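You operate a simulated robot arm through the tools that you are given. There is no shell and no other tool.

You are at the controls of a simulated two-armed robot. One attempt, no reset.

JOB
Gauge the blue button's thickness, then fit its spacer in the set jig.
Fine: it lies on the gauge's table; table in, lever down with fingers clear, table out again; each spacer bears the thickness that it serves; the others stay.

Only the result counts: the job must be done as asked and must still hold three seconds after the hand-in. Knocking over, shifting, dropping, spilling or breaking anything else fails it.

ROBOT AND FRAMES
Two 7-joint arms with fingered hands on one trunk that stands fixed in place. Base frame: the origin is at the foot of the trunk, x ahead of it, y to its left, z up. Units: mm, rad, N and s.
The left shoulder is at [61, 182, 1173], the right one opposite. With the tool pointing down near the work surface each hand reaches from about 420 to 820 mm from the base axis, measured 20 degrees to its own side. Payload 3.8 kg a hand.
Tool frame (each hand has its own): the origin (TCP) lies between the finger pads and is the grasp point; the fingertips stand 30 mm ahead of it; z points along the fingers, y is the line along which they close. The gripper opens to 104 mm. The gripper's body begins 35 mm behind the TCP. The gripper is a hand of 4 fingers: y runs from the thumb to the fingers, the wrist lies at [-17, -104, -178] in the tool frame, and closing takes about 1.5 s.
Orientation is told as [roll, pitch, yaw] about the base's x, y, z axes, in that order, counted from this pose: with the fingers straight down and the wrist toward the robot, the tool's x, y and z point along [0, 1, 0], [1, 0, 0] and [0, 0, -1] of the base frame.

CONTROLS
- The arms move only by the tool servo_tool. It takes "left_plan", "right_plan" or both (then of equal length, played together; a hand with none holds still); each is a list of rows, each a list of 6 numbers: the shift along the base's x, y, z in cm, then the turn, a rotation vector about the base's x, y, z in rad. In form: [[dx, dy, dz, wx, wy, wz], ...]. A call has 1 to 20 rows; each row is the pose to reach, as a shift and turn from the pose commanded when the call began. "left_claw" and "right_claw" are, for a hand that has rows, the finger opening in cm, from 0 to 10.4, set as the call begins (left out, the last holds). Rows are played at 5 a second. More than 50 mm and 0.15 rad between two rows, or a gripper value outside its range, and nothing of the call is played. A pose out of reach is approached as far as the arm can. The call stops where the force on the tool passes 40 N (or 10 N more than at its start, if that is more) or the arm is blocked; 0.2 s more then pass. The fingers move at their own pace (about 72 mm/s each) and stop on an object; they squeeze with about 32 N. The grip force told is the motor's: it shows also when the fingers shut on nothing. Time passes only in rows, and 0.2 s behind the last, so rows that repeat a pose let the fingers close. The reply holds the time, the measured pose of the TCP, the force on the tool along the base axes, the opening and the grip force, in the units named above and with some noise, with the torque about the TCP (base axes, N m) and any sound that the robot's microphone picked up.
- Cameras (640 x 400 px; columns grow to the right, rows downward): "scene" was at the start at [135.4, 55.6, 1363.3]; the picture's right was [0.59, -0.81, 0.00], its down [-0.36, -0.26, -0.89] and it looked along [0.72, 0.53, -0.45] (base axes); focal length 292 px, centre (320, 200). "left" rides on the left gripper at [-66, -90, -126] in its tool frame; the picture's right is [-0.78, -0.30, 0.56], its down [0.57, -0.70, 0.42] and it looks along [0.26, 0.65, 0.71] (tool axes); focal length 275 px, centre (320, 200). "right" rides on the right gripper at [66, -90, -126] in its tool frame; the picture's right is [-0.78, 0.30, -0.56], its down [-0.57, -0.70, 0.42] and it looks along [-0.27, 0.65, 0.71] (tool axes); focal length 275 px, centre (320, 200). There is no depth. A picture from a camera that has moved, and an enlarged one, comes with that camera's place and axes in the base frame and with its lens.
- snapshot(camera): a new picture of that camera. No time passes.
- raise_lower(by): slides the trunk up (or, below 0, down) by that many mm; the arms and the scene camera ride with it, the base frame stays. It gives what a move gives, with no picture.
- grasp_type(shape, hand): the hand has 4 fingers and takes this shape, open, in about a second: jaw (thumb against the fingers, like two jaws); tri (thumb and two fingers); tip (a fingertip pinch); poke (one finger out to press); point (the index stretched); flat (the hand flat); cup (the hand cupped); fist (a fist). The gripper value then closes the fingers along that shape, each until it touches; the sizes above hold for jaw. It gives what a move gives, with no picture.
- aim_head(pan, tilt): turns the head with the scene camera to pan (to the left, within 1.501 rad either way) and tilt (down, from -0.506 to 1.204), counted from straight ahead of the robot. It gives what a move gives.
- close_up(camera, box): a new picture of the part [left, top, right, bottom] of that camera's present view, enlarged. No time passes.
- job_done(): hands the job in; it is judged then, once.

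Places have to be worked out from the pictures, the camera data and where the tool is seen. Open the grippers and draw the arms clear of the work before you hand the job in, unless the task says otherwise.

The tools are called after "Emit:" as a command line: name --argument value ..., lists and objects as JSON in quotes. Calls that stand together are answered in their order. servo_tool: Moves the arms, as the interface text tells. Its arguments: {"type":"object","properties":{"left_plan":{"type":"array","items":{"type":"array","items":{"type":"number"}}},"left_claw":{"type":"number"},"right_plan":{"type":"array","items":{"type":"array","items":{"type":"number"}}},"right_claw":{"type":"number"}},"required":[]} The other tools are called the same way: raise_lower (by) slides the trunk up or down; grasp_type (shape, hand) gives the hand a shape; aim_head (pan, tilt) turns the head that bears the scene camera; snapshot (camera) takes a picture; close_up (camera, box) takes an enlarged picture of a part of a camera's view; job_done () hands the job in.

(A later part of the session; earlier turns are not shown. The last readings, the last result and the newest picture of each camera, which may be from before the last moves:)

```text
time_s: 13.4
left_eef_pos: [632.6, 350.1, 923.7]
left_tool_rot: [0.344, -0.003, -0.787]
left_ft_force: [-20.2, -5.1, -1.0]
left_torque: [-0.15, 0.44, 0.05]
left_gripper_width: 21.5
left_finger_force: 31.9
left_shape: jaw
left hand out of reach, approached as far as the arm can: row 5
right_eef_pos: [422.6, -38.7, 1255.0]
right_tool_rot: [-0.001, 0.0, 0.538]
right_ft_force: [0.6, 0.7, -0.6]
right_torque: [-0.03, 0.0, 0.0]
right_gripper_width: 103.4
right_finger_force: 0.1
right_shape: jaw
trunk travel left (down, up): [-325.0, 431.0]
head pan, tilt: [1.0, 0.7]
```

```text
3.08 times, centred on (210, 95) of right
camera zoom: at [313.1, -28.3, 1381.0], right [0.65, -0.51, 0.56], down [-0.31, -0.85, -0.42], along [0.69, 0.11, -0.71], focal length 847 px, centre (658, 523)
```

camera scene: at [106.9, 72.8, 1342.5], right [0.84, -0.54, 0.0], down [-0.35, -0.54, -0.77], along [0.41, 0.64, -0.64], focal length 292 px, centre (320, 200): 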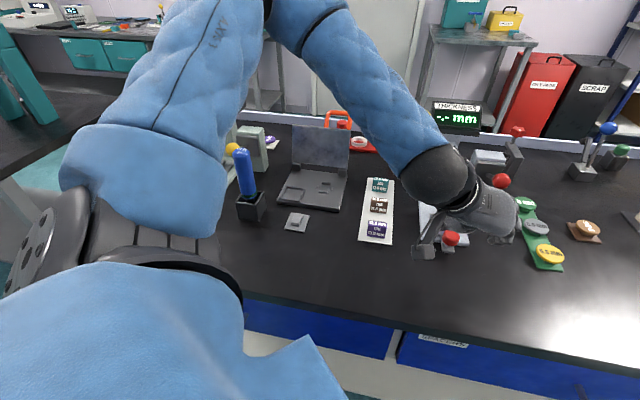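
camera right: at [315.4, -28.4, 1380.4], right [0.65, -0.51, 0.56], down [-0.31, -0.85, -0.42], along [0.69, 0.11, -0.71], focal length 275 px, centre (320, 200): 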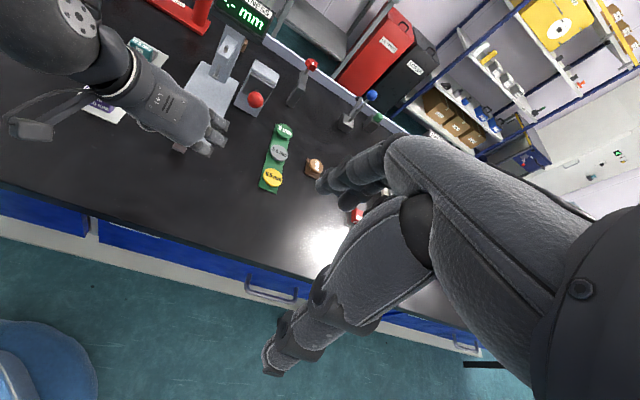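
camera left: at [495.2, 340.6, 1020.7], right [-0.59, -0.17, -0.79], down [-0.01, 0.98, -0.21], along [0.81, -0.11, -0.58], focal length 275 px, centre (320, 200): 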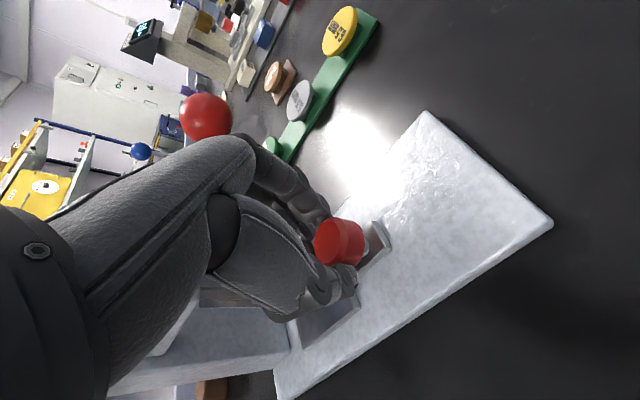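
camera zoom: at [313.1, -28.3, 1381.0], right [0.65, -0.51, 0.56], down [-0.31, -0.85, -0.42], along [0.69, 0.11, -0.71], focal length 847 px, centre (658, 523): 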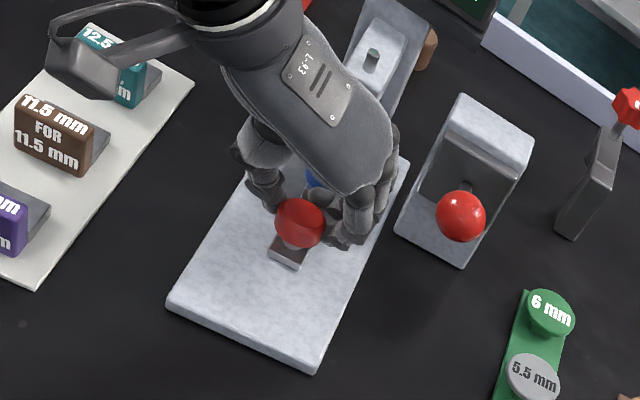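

Moved ~120 mm with 20 N resistance – likely the inner stop. I'll look closely at whether it's the stop, and whether the hand is clear of the plunger head.

Emit:
close_up --camera "scene" --box '[430, 120, 530, 220]'

Emit:
close_up --camera "right" --box '[180, 20, 270, 120]'

Emit:
close_up --camera "left" --box '[240, 180, 440, 360]'

```text
4.00 times, centred on (480, 170) of scene
camera zoom: at [104.6, 72.8, 1342.8], right [0.84, -0.54, 0.0], down [-0.35, -0.54, -0.77], along [0.41, 0.64, -0.64], focal length 1167 px, centre (-320, 320)
```

zoom: 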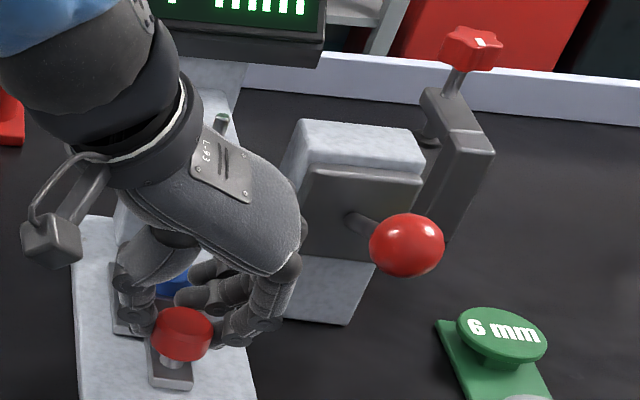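

```text
4.00 times, centred on (225, 70) of right
camera zoom: at [313.1, -28.3, 1381.0], right [0.65, -0.51, 0.56], down [-0.31, -0.85, -0.42], along [0.69, 0.11, -0.71], focal length 1101 px, centre (700, 720)
```

zoom: 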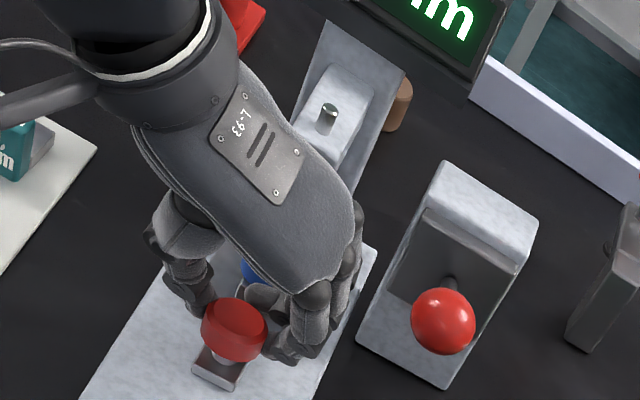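

```text
2.22 times, centred on (340, 270) of left
camera zoom: at [495.2, 340.6, 1020.7], right [-0.59, -0.17, -0.79], down [-0.01, 0.98, -0.21], along [0.81, -0.11, -0.58], focal length 612 px, centre (276, 44)
```

zoom: 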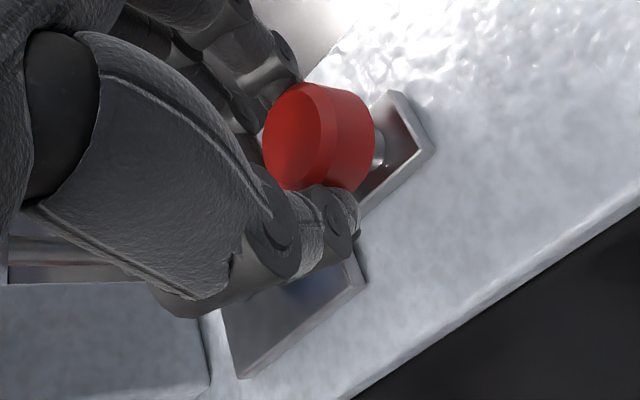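

The knob slipped ~8 mm in the fingers at the end, so the table seems to have met its stop. I open, back off up and rearwards, then look whether the button is under the plunger.

Emit:
servo_tool --left_plan '[[0, 0, 0, 0, 0, 0], [0, 0, 0, 0, 0, 0], [0, 0, 0, 0, 0, 0], [-0.5, -0.5, 1.9, 0, 0, 0], [-1.2, -1.2, 4, 0, 0, 0], [-2.5, -2.5, 7, 0, 0, 0], [-5, -5, 9, 0, 0, 0], [-8, -8, 11, 0, 0, 0], [-11, -11, 12, 0, 0, 0], [-11, -11, 12, 0, 0, 0]]' --left_claw 7

Emit:
snapshot --camera "scene"

Emit:
close_up --camera "right" --box '[130, 0, 290, 160]'

Emit:
close_up --camera "scene" --box '[400, 90, 530, 250]'

Emit:
snapshot --camera "left"

```text
time_s: 15.7
left_eef_pos: [542.2, 279.6, 1063.8]
left_tool_rot: [0.331, 0.002, -0.8]
left_ft_force: [0.2, 0.6, 0.1]
left_torque: [-0.03, -0.02, 0.0]
left_gripper_width: 69.9
left_finger_force: 0.1
left_shape: jaw
left hand out of reach, approached as far as the arm can: row 8, 9, 10
right_eef_pos: [427.7, -38.6, 1252.8]
right_tool_rot: [0.001, 0.001, 0.539]
right_ft_force: [0.3, 0.3, 0.2]
right_torque: [0.0, 0.04, 0.01]
right_gripper_width: 103.6
right_finger_force: 0.1
right_shape: jaw
trunk travel left (down, up): [-325.0, 431.0]
head pan, tilt: [1.0, 0.7]
```

```text
taken
camera scene: at [108.3, 73.0, 1342.3], right [0.84, -0.54, 0.0], down [-0.35, -0.54, -0.76], along [0.41, 0.64, -0.64], focal length 292 px, centre (320, 200)
```

scene: 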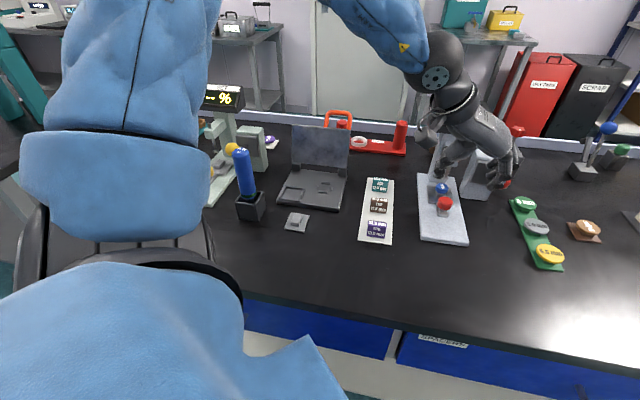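

```text
2.50 times, centred on (210, 80) of right
camera zoom: at [316.9, -28.1, 1379.9], right [0.65, -0.51, 0.56], down [-0.31, -0.85, -0.42], along [0.69, 0.11, -0.71], focal length 688 px, centre (595, 500)
```

zoom: 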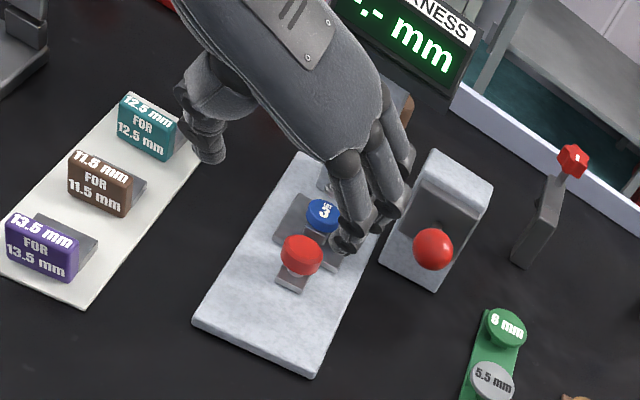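

```text
2.50 times, centred on (465, 170) of scene
camera zoom: at [108.3, 73.0, 1342.3], right [0.84, -0.54, 0.0], down [-0.35, -0.54, -0.76], along [0.41, 0.64, -0.64], focal length 729 px, centre (-42, 275)
```

zoom: 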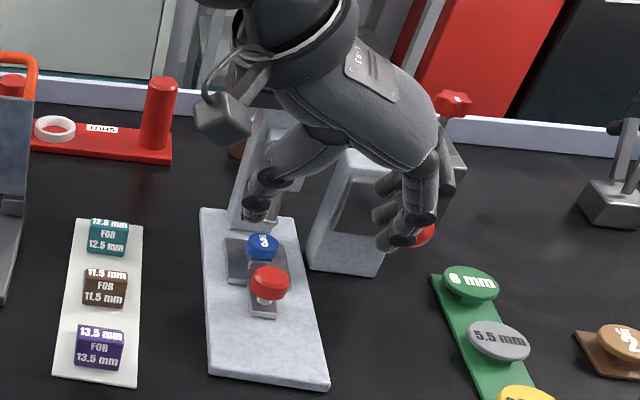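

```text
taken
camera left: at [406.7, 271.5, 1162.2], right [-0.6, -0.17, -0.78], down [0.0, 0.98, -0.21], along [0.8, -0.13, -0.59], focal length 275 px, centre (320, 200)
```

left: 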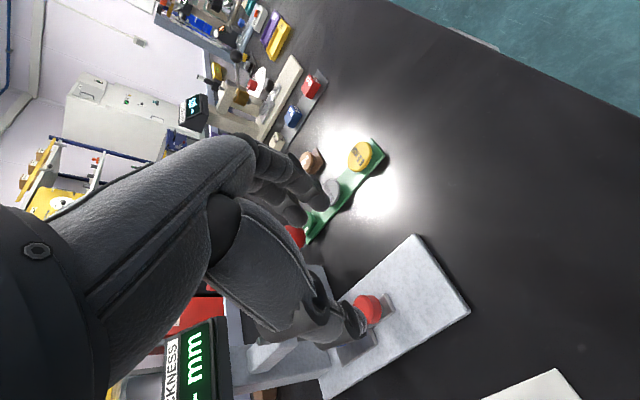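

The hand hides the plunger. By my estimate the button may still be ~15 mm short of it. I move the hand back to the earlier free pose to get a clear view.

Emit:
servo_tool --left_plan '[[0, 0, 1, -0.05, 0.05, 0], [-1, -0.3, 2, -0.1, 0.1, 0], [-2.5, -0.8, 3, -0.15, 0.15, 0], [-4, -1.4, 3.5, -0.2, 0.2, 0], [-6, -2, 3.5, -0.25, 0.25, 0], [-8, -1, 3.5, -0.25, 0.25, 0], [-10, 1, 3.5, -0.25, 0.25, 0], [-12, 4, 3.5, -0.25, 0.25, 0], [-12, 4, 3.5, -0.25, 0.25, 0]]' --left_claw 3

Emit:
close_up --camera "right" --box '[130, 0, 290, 160]'

Emit:
close_up --camera "scene" --box '[400, 90, 530, 250]'

Emit:
snapshot --camera "left"

```text
time_s: 17.6
left_eef_pos: [406.2, 281.9, 1079.4]
left_tool_rot: [-0.005, 0.0, -0.786]
left_ft_force: [-0.2, 0.5, -1.1]
left_torque: [-0.01, 0.0, -0.02]
left_gripper_width: 30.2
left_finger_force: 0.1
left_shape: jaw
left hand out of reach, approached as far as the arm can: row 1
right_eef_pos: [427.2, -40.3, 1253.2]
right_tool_rot: [-0.001, 0.001, 0.539]
right_ft_force: [-0.2, 0.5, 0.1]
right_torque: [0.0, -0.01, -0.03]
right_gripper_width: 103.7
right_finger_force: 0.0
right_shape: jaw
trunk travel left (down, up): [-325.0, 431.0]
head pan, tilt: [1.0, 0.7]
```

```text
2.50 times, centred on (210, 80) of right
camera zoom: at [316.6, -28.9, 1380.0], right [0.65, -0.51, 0.56], down [-0.31, -0.85, -0.42], along [0.69, 0.11, -0.71], focal length 688 px, centre (595, 500)
```

zoom: 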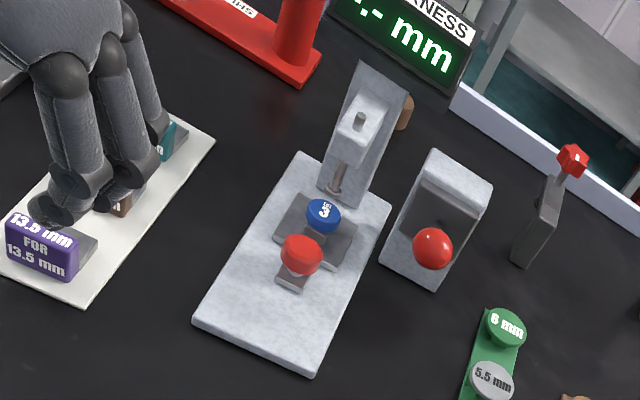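

```text
2.50 times, centred on (465, 170) of scene
camera zoom: at [108.0, 72.3, 1342.4], right [0.84, -0.54, 0.0], down [-0.35, -0.54, -0.76], along [0.41, 0.64, -0.64], focal length 729 px, centre (-42, 275)
```

zoom: 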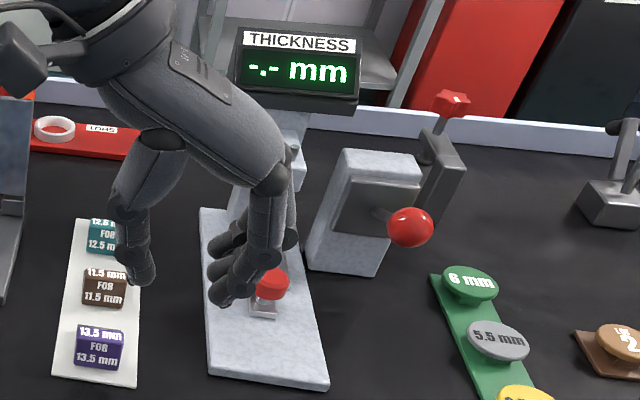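

```text
taken
camera left: at [297.4, 299.1, 1205.1], right [-0.76, -0.34, -0.55], down [-0.09, 0.9, -0.43], along [0.64, -0.27, -0.72], focal length 275 px, centre (320, 200)
```

left: 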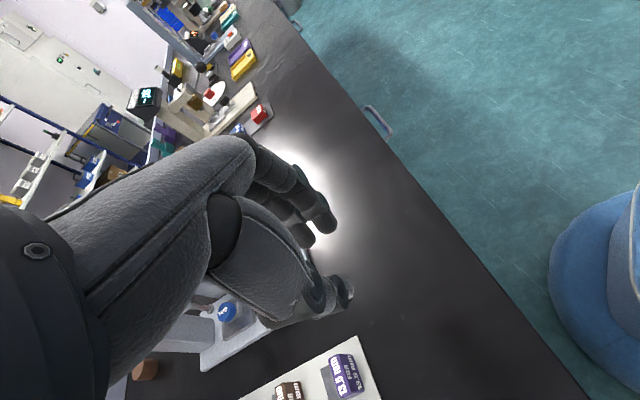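

Clear view now: the button is nearly under the plunger but maybe a few mm short. I zoom in strongly.

Emit:
close_up --camera "right" --box '[185, 55, 245, 115]'

Emit:
close_up --camera "left" --box '[170, 270, 260, 360]'

```text
6.67 times, centred on (215, 85) of right
camera zoom: at [316.6, -28.9, 1380.0], right [0.65, -0.51, 0.56], down [-0.31, -0.85, -0.42], along [0.69, 0.11, -0.71], focal length 1835 px, centre (1020, 967)
```

zoom: 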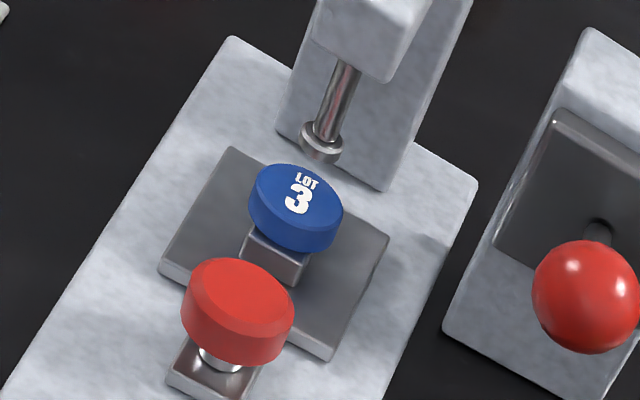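

```text
4.44 times, centred on (215, 315) of left
camera zoom: at [297.4, 299.1, 1205.1], right [-0.76, -0.34, -0.55], down [-0.09, 0.9, -0.43], along [0.64, -0.27, -0.72], focal length 1224 px, centre (787, -311)
```

zoom: 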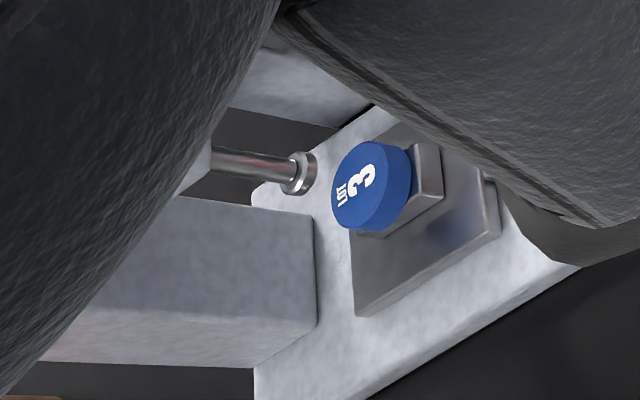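

Both zooms put the plunger foot (≈672,390,926) directly above the button top (≈672,391,904), so the table is fully in. Next I turn the left hand to yaw +45° (wrist toward the robot) with fingers closed, ready to press the lever ball at ≈(690,282,983).

Emit:
servo_tool --left_plan '[[0, 0, 1, 0, 0, 0.13], [0, 0, 2, 0, 0, 0.26], [0, 0, 3, 0, 0, 0.39], [0, 0, 4, 0, 0, 0.52], [0, 0, 5, 0, 0, 0.65], [0.5, -0.5, 5, 0, 0, 0.78], [1, -1, 5, 0, 0, 0.91], [1.5, -1.5, 5, 0, 0, 1.04], [2, -2, 5, 0, 0, 1.17], [2.5, -2.5, 5, 0, 0, 1.3], [3, -3, 5, 0, 0, 1.43], [3, -3, 5, 0, 0, 1.571], [3, -3, 5, 0, 0, 1.571]]' --left_claw 0

Emit:
snapshot --camera "scene"

Emit:
snapshot --camera "left"

```text
time_s: 20.4
left_eef_pos: [436.3, 258.7, 1133.0]
left_tool_rot: [-0.007, -0.022, 0.776]
left_ft_force: [-3.0, -0.6, -1.0]
left_torque: [0.02, -0.16, 0.01]
left_gripper_width: 0.0
left_finger_force: 31.5
left_shape: jaw
left hand out of reach, approached as far as the arm can: row 3, 4, 5, 6, 7, 8, 9, 10
right_eef_pos: [424.0, -41.8, 1255.8]
right_tool_rot: [-0.001, -0.001, 0.54]
right_ft_force: [-0.2, -0.1, 0.1]
right_torque: [-0.01, -0.04, -0.01]
right_gripper_width: 103.6
right_finger_force: 0.0
right_shape: jaw
trunk travel left (down, up): [-325.0, 431.0]
head pan, tilt: [1.0, 0.7]
```

```text
taken
camera scene: at [104.6, 71.3, 1342.8], right [0.84, -0.54, 0.0], down [-0.35, -0.54, -0.77], along [0.41, 0.64, -0.64], focal length 292 px, centre (320, 200)
```

scene: 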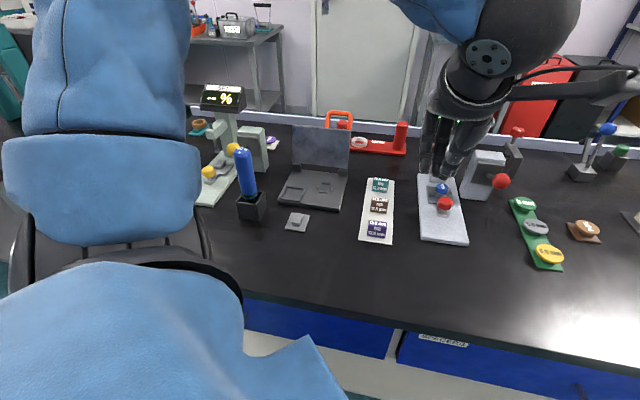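

```text
taken
camera left: at [416.5, 147.9, 1257.6], right [0.34, -0.76, -0.56], down [-0.89, -0.08, -0.44], along [0.29, 0.65, -0.7], focal length 275 px, centre (320, 200)
```

left: 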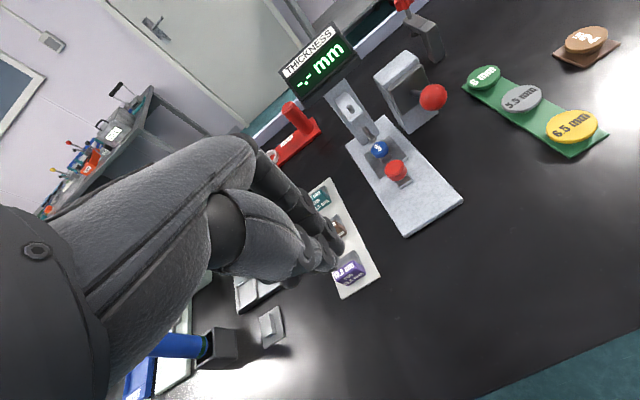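

Reachable and clear. Now I move out over the lever while leaning the hand back 30°, ending about 30 mm above the ball.

Emit:
servo_tool --left_plan '[[3, 0.2, 0, 0, 0, 0], [6, 0.4, 0, 0, 0, 0], [9, 0.6, 0, 0.0707, -0.0707, 0], [12, 0.8, -1, 0.1414, -0.1414, 0], [15, 0.9, -2, 0.212, -0.212, 0], [18, 1.1, -3, 0.283, -0.283, 0], [21, 1.2, -5, 0.37, -0.37, 0], [24.5, 1.35, -7, 0.37, -0.37, 0], [24.5, 1.35, -7, 0.37, -0.37, 0]]' --left_claw 0

Emit:
snapshot --camera "scene"

Emit:
snapshot --camera "left"

Emit:
close_up --camera "right" --box '[160, 0, 320, 160]'

```text
time_s: 22.4
left_eef_pos: [656.4, 293.0, 1066.3]
left_tool_rot: [-0.009, -0.523, 0.786]
left_ft_force: [0.4, 0.7, -0.2]
left_torque: [0.0, -0.03, -0.01]
left_gripper_width: 0.0
left_finger_force: 31.9
left_shape: jaw
left hand out of reach, approached as far as the arm can: row 7, 8, 9
right_eef_pos: [426.7, -40.8, 1254.1]
right_tool_rot: [0.0, 0.0, 0.54]
right_ft_force: [-0.4, 0.2, -0.6]
right_torque: [0.0, 0.01, 0.01]
right_gripper_width: 103.8
right_finger_force: 0.1
right_shape: jaw
trunk travel left (down, up): [-325.0, 431.0]
head pan, tilt: [1.0, 0.7]
```

```text
taken
camera scene: at [107.2, 72.7, 1342.5], right [0.84, -0.54, 0.0], down [-0.35, -0.54, -0.76], along [0.41, 0.64, -0.64], focal length 292 px, centre (320, 200)
```

scene: 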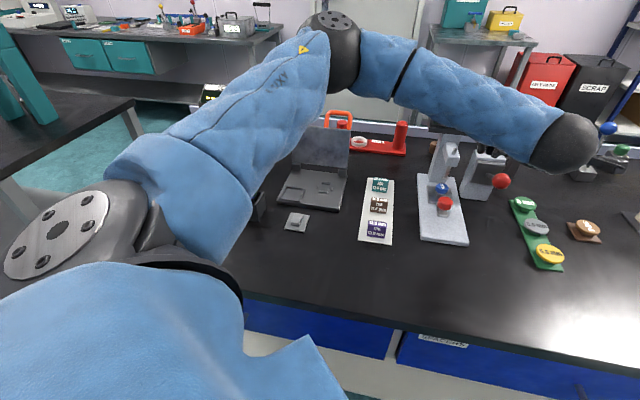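

```text
taken
camera left: at [603.2, 147.9, 1132.1], right [0.56, -0.54, -0.63], down [-0.68, 0.12, -0.72], along [0.47, 0.83, -0.3], focal length 275 px, centre (320, 200)
```

left: 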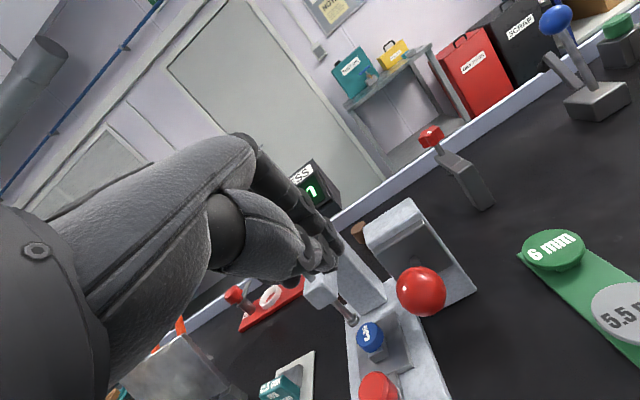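

```text
2.50 times, centred on (240, 80) of right
camera zoom: at [315.7, -28.5, 1380.3], right [0.65, -0.51, 0.56], down [-0.31, -0.85, -0.42], along [0.69, 0.11, -0.71], focal length 688 px, centre (520, 500)
```

zoom: 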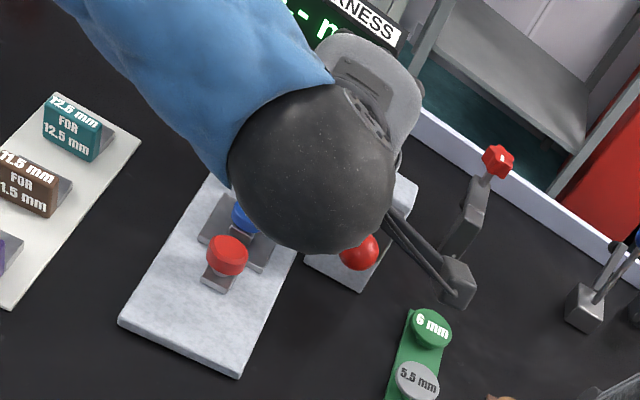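

The lean made the pose unreachable (stopped at 656,293). An untilted press should still clear the block (face at g≈740), so I remove the tilt and position the closed fingertips ~15 mm above the ball.

Emit:
servo_tool --left_plan '[[0, 0.3, 2, -0.1, 0.1, 0], [0, 0.6, 2, -0.19, 0.19, 0], [0.2, 0.9, 2, -0.28, 0.28, 0], [0.5, 1.2, 2, -0.37, 0.37, 0], [0.5, 1.2, 0.5, -0.37, 0.37, 0], [0.5, 1.2, 0.5, -0.37, 0.37, 0]]' --left_claw 0

Emit:
snapshot --camera "scene"

Emit:
snapshot --camera "left"

Emit:
close_up --camera "right" --box '[160, 0, 320, 160]'

```text
time_s: 23.9
left_eef_pos: [660.5, 304.3, 1071.9]
left_tool_rot: [-0.006, 0.001, 0.786]
left_ft_force: [0.5, 0.1, -0.2]
left_torque: [0.01, 0.02, -0.02]
left_gripper_width: 0.1
left_finger_force: 31.6
left_shape: jaw
right_eef_pos: [426.5, -38.6, 1253.7]
right_tool_rot: [-0.001, 0.0, 0.538]
right_ft_force: [0.3, -0.8, -0.6]
right_torque: [0.03, 0.0, 0.01]
right_gripper_width: 103.4
right_finger_force: 0.1
right_shape: jaw
trunk travel left (down, up): [-325.0, 431.0]
head pan, tilt: [1.0, 0.7]
```

```text
taken
camera scene: at [107.4, 72.9, 1342.4], right [0.84, -0.54, 0.0], down [-0.35, -0.54, -0.76], along [0.41, 0.64, -0.64], focal length 292 px, centre (320, 200)
```

scene: 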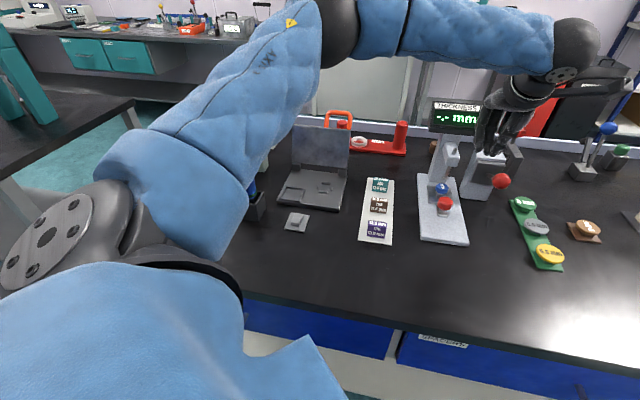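

```text
taken
camera left: at [644.4, 195.2, 1199.0], right [0.34, -0.76, -0.55], down [-0.9, -0.09, -0.43], along [0.27, 0.64, -0.72], focal length 275 px, centre (320, 200)
```

left: 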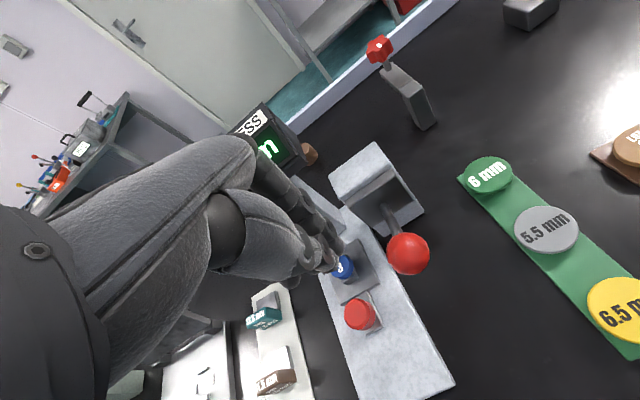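

```text
2.50 times, centred on (240, 80) of right
camera zoom: at [315.9, -28.3, 1380.2], right [0.65, -0.51, 0.56], down [-0.31, -0.85, -0.42], along [0.69, 0.11, -0.71], focal length 688 px, centre (520, 500)
```

zoom: 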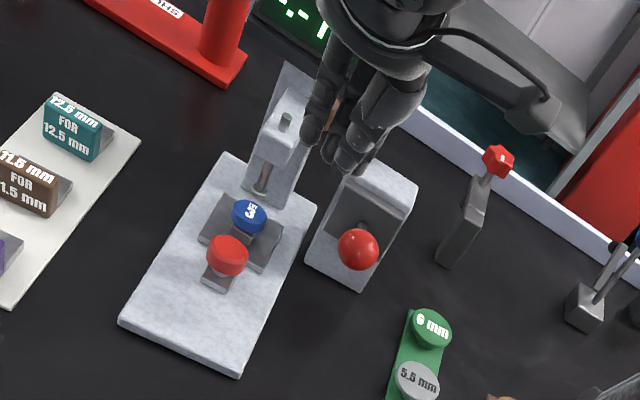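

No reach problem now at (660,304,1072). I shift +h by ~37 mm to be over the ball.

Emit:
servo_tool --left_plan '[[0.8, -0.9, 0, 0, 0, 0], [1.6, -1.8, 0, 0, 0, 0], [2.45, -2.78, 0, 0, 0, 0], [2.45, -2.78, 0, 0, 0, 0]]' --left_claw 0

Emit:
snapshot --camera "left"

Emit:
close_up --camera "right" --box '[180, 0, 320, 140]'

Emit:
close_up --camera "scene" --box '[420, 60, 580, 220]'

```text
time_s: 24.9
left_eef_pos: [665.9, 291.5, 1073.0]
left_tool_rot: [-0.005, 0.0, 0.785]
left_ft_force: [0.3, 0.6, 0.4]
left_torque: [0.0, 0.03, -0.02]
left_gripper_width: 0.0
left_finger_force: 31.7
left_shape: jaw
left hand out of reach, approached as far as the arm can: row 2, 3, 4
right_eef_pos: [426.7, -39.5, 1254.4]
right_tool_rot: [-0.002, 0.001, 0.539]
right_ft_force: [-0.5, 0.0, -0.3]
right_torque: [-0.03, -0.02, -0.02]
right_gripper_width: 104.0
right_finger_force: 0.0
right_shape: jaw
trunk travel left (down, up): [-325.0, 431.0]
head pan, tilt: [1.0, 0.7]
```

```text
taken
camera left: at [649.1, 182.2, 1199.5], right [0.34, -0.76, -0.55], down [-0.9, -0.09, -0.43], along [0.27, 0.64, -0.72], focal length 275 px, centre (320, 200)
```

left: 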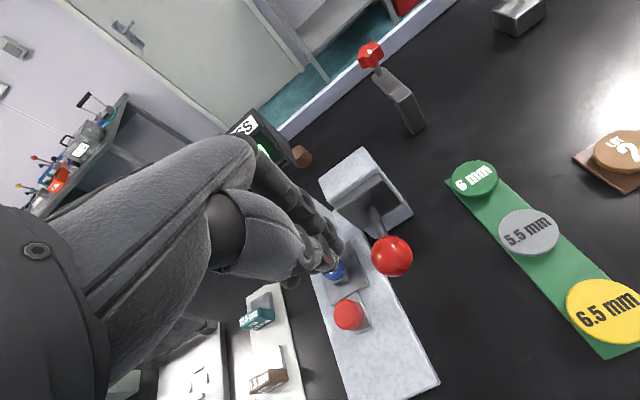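

```text
2.86 times, centred on (250, 70) of right
camera zoom: at [315.8, -28.3, 1380.3], right [0.65, -0.51, 0.56], down [-0.31, -0.85, -0.42], along [0.69, 0.11, -0.71], focal length 786 px, centre (520, 571)
```

zoom: 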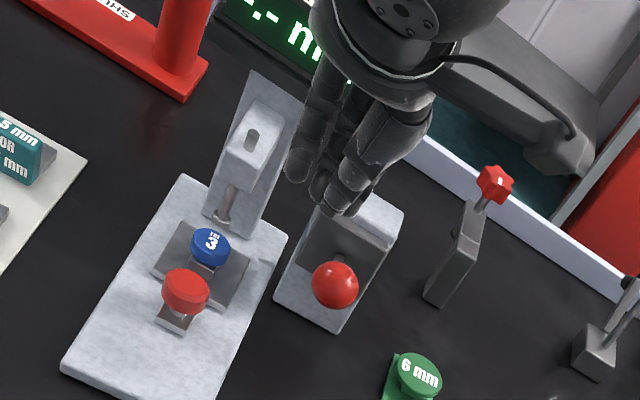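

```text
2.50 times, centred on (500, 140) of scene
camera zoom: at [107.2, 72.8, 1342.5], right [0.84, -0.54, 0.0], down [-0.35, -0.54, -0.76], along [0.41, 0.64, -0.64], focal length 729 px, centre (-130, 350)
```

zoom: 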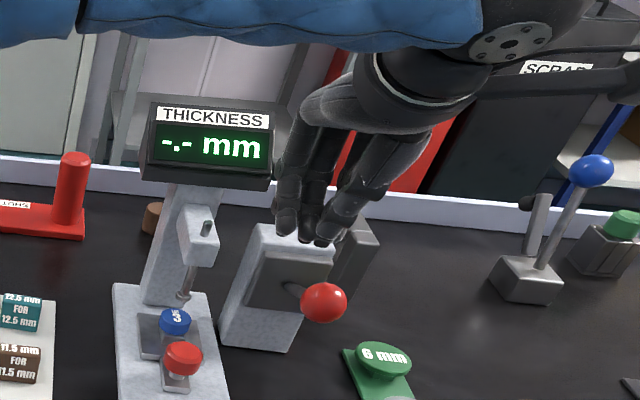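

The yaw +45° wrist posture limits reach at h≈265. I rotate back toward the nominal yaw (≈+0.2 rad), which should reach the ball, staying above it.

Emit:
servo_tool --left_plan '[[0.3, -0.2, 0, 0, 0, -0.117], [0.6, -0.5, 0, 0, 0, -0.234], [1.0, -0.8, 0, 0, 0, -0.351], [1.5, -1.1, 0, 0, 0, -0.468], [1.9, -1.5, 0, 0, 0, -0.585], [1.9, -1.5, 0, 0, 0, -0.585]]' --left_claw 0

Emit:
snapshot --camera "left"

Emit:
close_up --camera "right" --box '[180, 0, 320, 140]'

Emit:
close_up --camera "scene" --box '[420, 60, 580, 220]'

```text
time_s: 26.2
left_eef_pos: [684.6, 276.4, 1072.1]
left_tool_rot: [-0.005, 0.001, 0.2]
left_ft_force: [0.5, 0.6, 0.2]
left_torque: [-0.01, -0.01, 0.0]
left_gripper_width: 0.0
left_finger_force: 31.9
left_shape: jaw
right_eef_pos: [426.4, -39.5, 1254.5]
right_tool_rot: [0.001, -0.001, 0.54]
right_ft_force: [0.2, 0.1, 0.2]
right_torque: [-0.02, 0.01, -0.04]
right_gripper_width: 103.6
right_finger_force: 0.1
right_shape: jaw
trunk travel left (down, up): [-325.0, 431.0]
head pan, tilt: [1.0, 0.7]
```

```text
taken
camera left: at [609.8, 194.8, 1199.7], right [-0.14, -0.82, -0.55], down [-0.8, 0.42, -0.43], along [0.58, 0.38, -0.72], focal length 275 px, centre (320, 200)
```

left: 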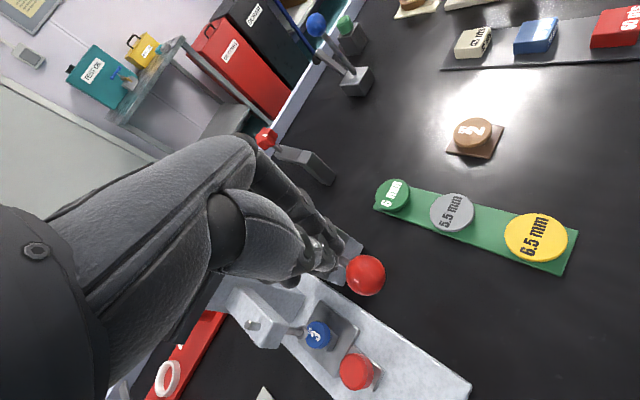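

```text
2.86 times, centred on (250, 70) of right
camera zoom: at [315.9, -28.4, 1380.2], right [0.65, -0.51, 0.56], down [-0.31, -0.85, -0.42], along [0.69, 0.11, -0.71], focal length 786 px, centre (520, 571)
```

zoom: 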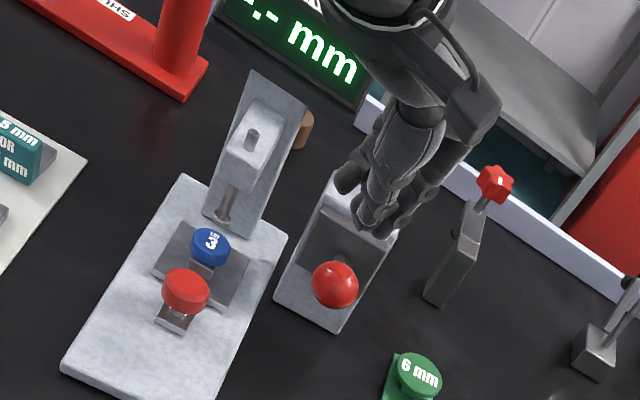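

```text
2.50 times, centred on (500, 140) of scene
camera zoom: at [107.4, 72.8, 1342.4], right [0.84, -0.54, 0.0], down [-0.35, -0.54, -0.76], along [0.41, 0.64, -0.64], focal length 729 px, centre (-130, 350)
```

zoom: 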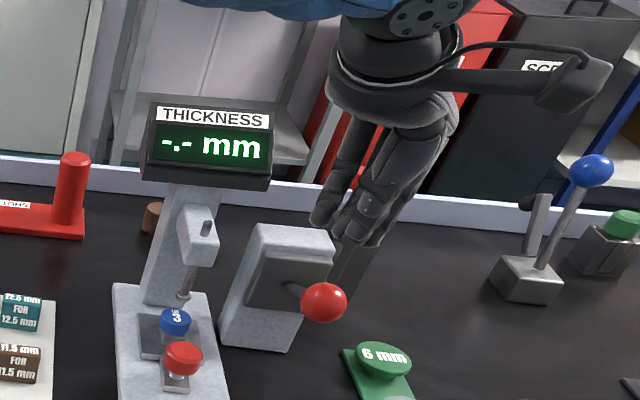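

Fingertips are now centred ~43 mm above the ball (ball ≈(688,279)). I press straight down in small steps, first to contact and about 20 mm beyond.

Emit:
servo_tool --left_plan '[[0, 0, -1.0, 0, 0, 0], [0, 0, -2.0, 0, 0, 0], [0, 0, -3.0, 0, 0, 0], [0, 0, -3.7, 0, 0, 0], [0, 0, -4.3, 0, 0, 0], [0, 0, -4.9, 0, 0, 0], [0, 0, -5.5, 0, 0, 0], [0, 0, -6.1, 0, 0, 0]]' --left_claw 0

Emit:
snapshot --camera "left"

Emit:
close_up --camera "right" --box '[180, 0, 320, 140]'

Emit:
close_up --camera "scene" --box '[420, 60, 580, 220]'

```text
time_s: 28.1
left_eef_pos: [683.8, 275.6, 1011.3]
left_tool_rot: [-0.006, -0.002, 0.201]
left_ft_force: [-1.5, 1.2, 1.3]
left_torque: [0.02, 0.03, -0.01]
left_gripper_width: 0.0
left_finger_force: 32.4
left_shape: jaw
right_eef_pos: [426.8, -39.6, 1254.4]
right_tool_rot: [0.0, -0.001, 0.539]
right_ft_force: [-1.2, -0.4, 0.3]
right_torque: [-0.03, -0.02, -0.01]
right_gripper_width: 103.7
right_finger_force: 0.1
right_shape: jaw
trunk travel left (down, up): [-325.0, 431.0]
head pan, tilt: [1.0, 0.7]
```

```text
taken
camera left: at [610.7, 194.4, 1138.5], right [-0.13, -0.82, -0.55], down [-0.8, 0.42, -0.43], along [0.58, 0.39, -0.72], focal length 275 px, centre (320, 200)
```

left: 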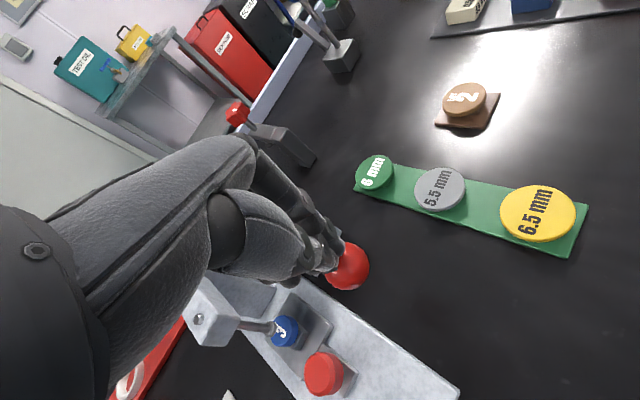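

```text
2.86 times, centred on (250, 70) of right
camera zoom: at [315.8, -28.3, 1380.2], right [0.65, -0.51, 0.56], down [-0.31, -0.85, -0.42], along [0.69, 0.11, -0.71], focal length 786 px, centre (520, 571)
```

zoom: 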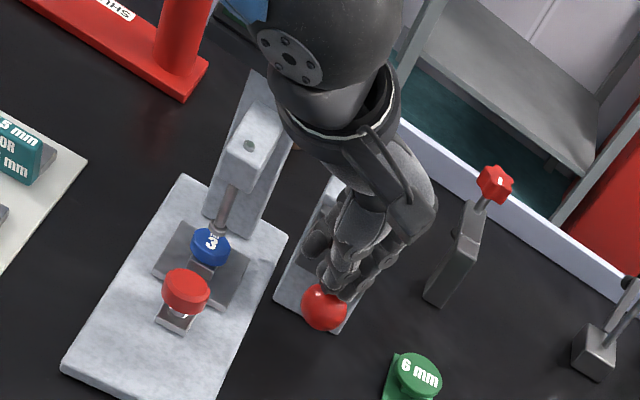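

```text
2.50 times, centred on (500, 140) of scene
camera zoom: at [107.2, 72.9, 1342.4], right [0.84, -0.54, 0.0], down [-0.35, -0.54, -0.76], along [0.41, 0.64, -0.64], focal length 729 px, centre (-130, 350)
```

zoom: 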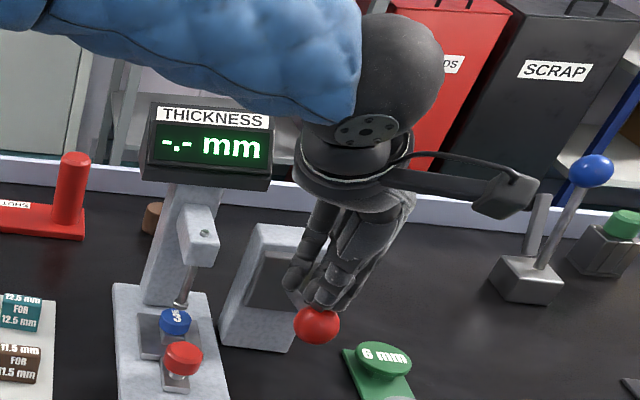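

The lever moves down easily and the plunger is descending onto the button. I continue pressing.

Emit:
servo_tool --left_plan '[[0, 0, -0.6, 0, 0, 0], [0, 0, -1.2, 0, 0, 0], [0, 0, -1.8, 0, 0, 0], [0, 0, -2.4, 0, 0, 0], [0, 0, -3.0, 0, 0, 0], [0, 0, -3.0, 0, 0, 0]]' --left_claw 0

Emit:
snapshot --camera "left"

Emit:
close_up --camera "right" --box '[180, 0, 320, 140]'

Emit:
close_up --camera "scene" --box '[420, 60, 580, 220]'

```text
time_s: 29.4
left_eef_pos: [683.8, 275.9, 983.5]
left_tool_rot: [-0.004, 0.001, 0.201]
left_ft_force: [-1.9, -0.2, 2.8]
left_torque: [0.05, 0.06, 0.0]
left_gripper_width: 0.0
left_finger_force: 32.2
left_shape: jaw
right_eef_pos: [426.6, -38.7, 1253.9]
right_tool_rot: [0.0, 0.0, 0.54]
right_ft_force: [0.0, 0.4, -0.1]
right_torque: [-0.01, -0.01, -0.01]
right_gripper_width: 103.7
right_finger_force: 0.0
right_shape: jaw
trunk travel left (down, up): [-325.0, 431.0]
head pan, tilt: [1.0, 0.7]
```

```text
taken
camera left: at [609.9, 194.7, 1108.8], right [-0.13, -0.82, -0.55], down [-0.8, 0.42, -0.43], along [0.58, 0.39, -0.71], focal length 275 px, centre (320, 200)
```

left: 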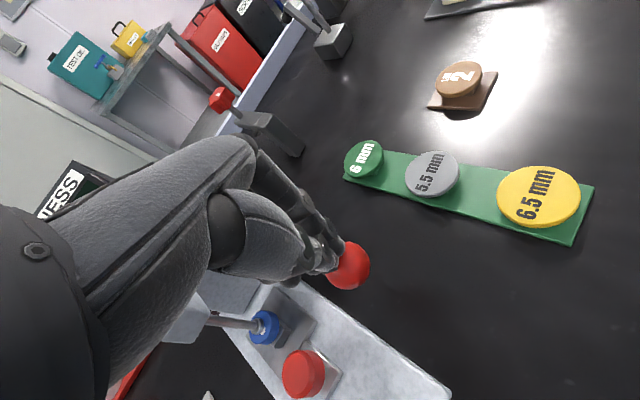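

```text
2.86 times, centred on (250, 70) of right
camera zoom: at [315.4, -28.5, 1380.3], right [0.65, -0.51, 0.56], down [-0.31, -0.85, -0.42], along [0.69, 0.11, -0.71], focal length 786 px, centre (520, 571)
```

zoom: 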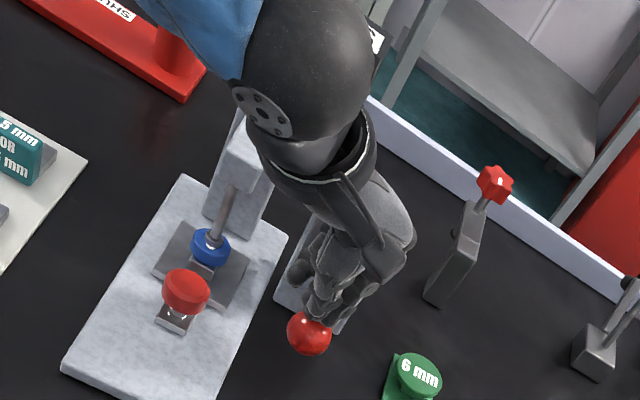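

```text
2.50 times, centred on (500, 140) of scene
camera zoom: at [106.8, 72.7, 1342.5], right [0.84, -0.54, 0.0], down [-0.35, -0.54, -0.77], along [0.41, 0.64, -0.64], focal length 729 px, centre (-130, 350)
```

zoom: 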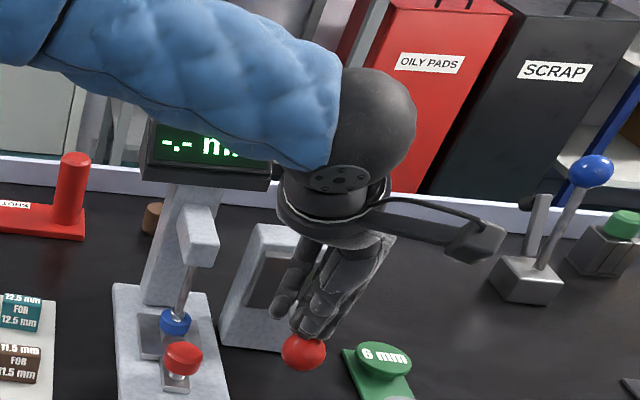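

The plunger foot now touches the button; force is still just 3 N and the display is blank. I keep pressing down.

Emit:
servo_tool --left_plan '[[0, 0, -0.5, 0, 0, 0], [0, 0, -1.0, 0, 0, 0], [0, 0, -1.5, 0, 0, 0], [0, 0, -2.0, 0, 0, 0], [0, 0, -2.0, 0, 0, 0]]' --left_claw 0

Emit:
snapshot --camera "left"

Emit:
close_up --camera "right" --box '[180, 0, 320, 140]'

Emit:
close_up --camera "scene" --box '[420, 60, 580, 220]'

```text
time_s: 30.6
left_eef_pos: [684.2, 274.5, 963.1]
left_tool_rot: [-0.005, -0.003, 0.2]
left_ft_force: [1.6, 1.7, 4.5]
left_torque: [0.06, -0.04, 0.0]
left_gripper_width: 0.2
left_finger_force: 32.0
left_shape: jaw
right_eef_pos: [425.9, -39.1, 1253.6]
right_tool_rot: [0.001, 0.001, 0.54]
right_ft_force: [0.7, -0.2, -0.3]
right_torque: [0.0, 0.01, -0.02]
right_gripper_width: 103.7
right_finger_force: 0.1
right_shape: jaw
trunk travel left (down, up): [-325.0, 431.0]
head pan, tilt: [1.0, 0.7]
```

```text
taken
camera left: at [610.4, 194.8, 1089.7], right [-0.13, -0.82, -0.55], down [-0.8, 0.42, -0.43], along [0.58, 0.39, -0.71], focal length 275 px, centre (320, 200)
```

left: 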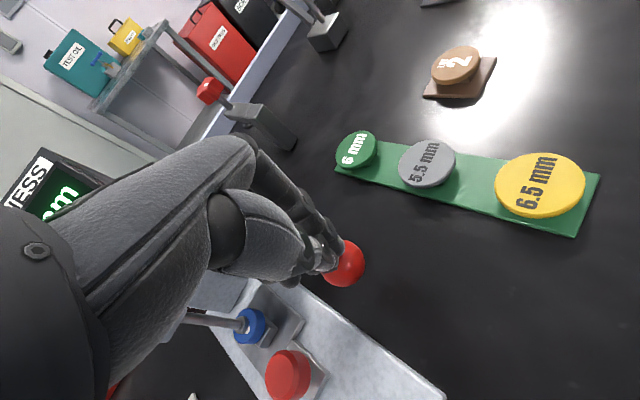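

```text
2.86 times, centred on (250, 70) of right
camera zoom: at [315.5, -28.4, 1380.3], right [0.65, -0.51, 0.56], down [-0.31, -0.85, -0.42], along [0.69, 0.11, -0.71], focal length 786 px, centre (520, 571)
```

zoom: 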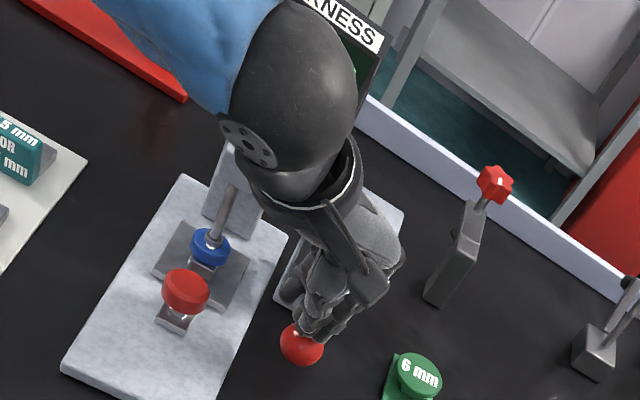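

```text
2.50 times, centred on (500, 140) of scene
camera zoom: at [107.0, 72.8, 1342.5], right [0.84, -0.54, 0.0], down [-0.35, -0.54, -0.77], along [0.41, 0.64, -0.64], focal length 729 px, centre (-130, 350)
```

zoom: 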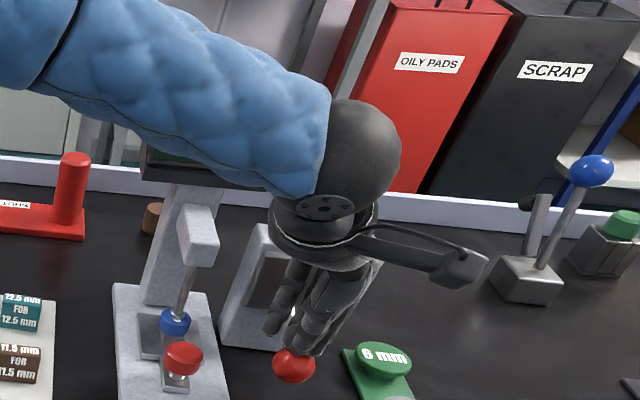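

The ball is at z≈910 with ~4.5 N; I continue down to find the lever's end.

Emit:
servo_tool --left_plan '[[0, 0, -0.5, 0, 0, 0], [0, 0, -1.0, 0, 0, 0], [0, 0, -1.5, 0, 0, 0], [0, 0, -2.0, 0, 0, 0], [0, 0, -2.0, 0, 0, 0]]' --left_claw 0

Emit:
snapshot --camera "left"

Emit:
close_up --camera "right" --box '[180, 0, 320, 140]'

Emit:
snapshot --camera "scene"

```text
time_s: 31.7
left_eef_pos: [687.1, 272.4, 956.3]
left_tool_rot: [-0.019, -0.022, 0.194]
left_ft_force: [-6.2, -3.1, 14.0]
left_torque: [0.0, 0.22, 0.01]
left_gripper_width: 0.3
left_finger_force: 31.9
left_shape: jaw
left hand out of reach, approached as far as the arm can: row 4, 5
right_eef_pos: [424.9, -39.8, 1253.8]
right_tool_rot: [0.001, -0.002, 0.54]
right_ft_force: [0.1, 0.5, -0.1]
right_torque: [-0.04, 0.01, -0.02]
right_gripper_width: 103.6
right_finger_force: 0.0
right_shape: jaw
trunk travel left (down, up): [-325.0, 431.0]
head pan, tilt: [1.0, 0.7]
stopped in row 5 (left hand): the force on the tool passed its limit at 42 N (the readings are from after the stop); the commanded pose is now the measured one
```

```text
taken
camera left: at [608.9, 193.3, 1082.8], right [-0.12, -0.83, -0.55], down [-0.79, 0.42, -0.45], along [0.6, 0.37, -0.7], focal length 275 px, centre (320, 200)
```

left: 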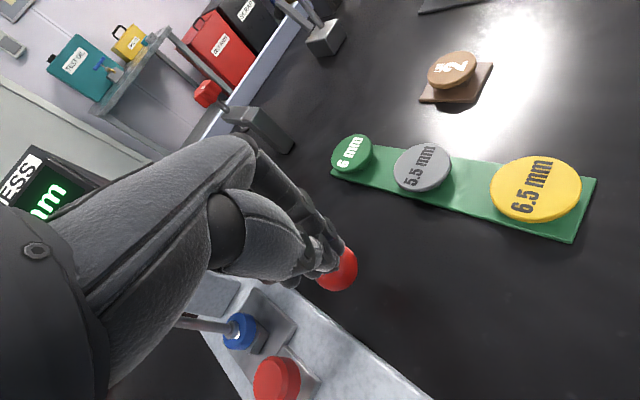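

```text
2.86 times, centred on (250, 70) of right
camera zoom: at [314.2, -28.4, 1380.2], right [0.65, -0.51, 0.56], down [-0.31, -0.85, -0.42], along [0.69, 0.11, -0.71], focal length 786 px, centre (520, 571)
```

zoom: 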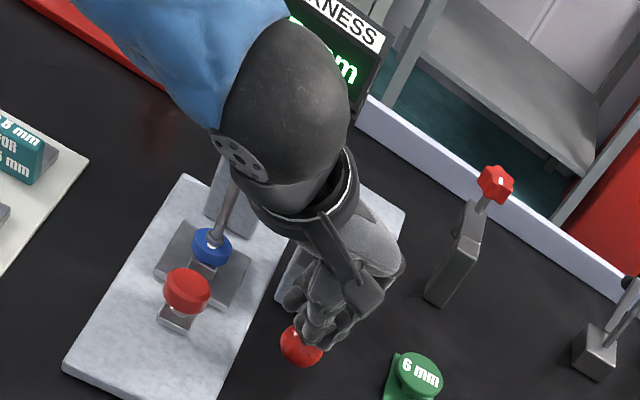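

```text
taken
camera scene: at [105.6, 72.7, 1342.3], right [0.84, -0.54, 0.0], down [-0.35, -0.54, -0.77], along [0.41, 0.64, -0.64], focal length 292 px, centre (320, 200)
```

scene: 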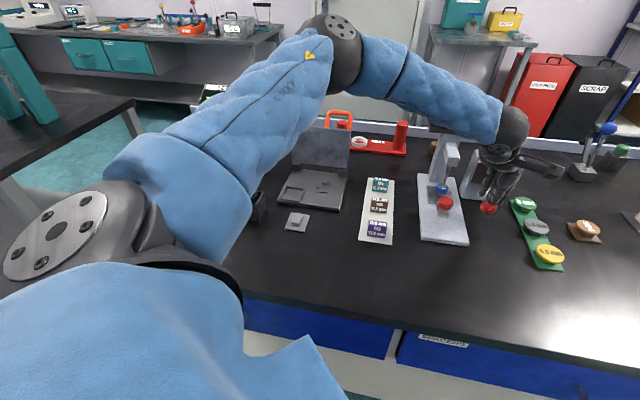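

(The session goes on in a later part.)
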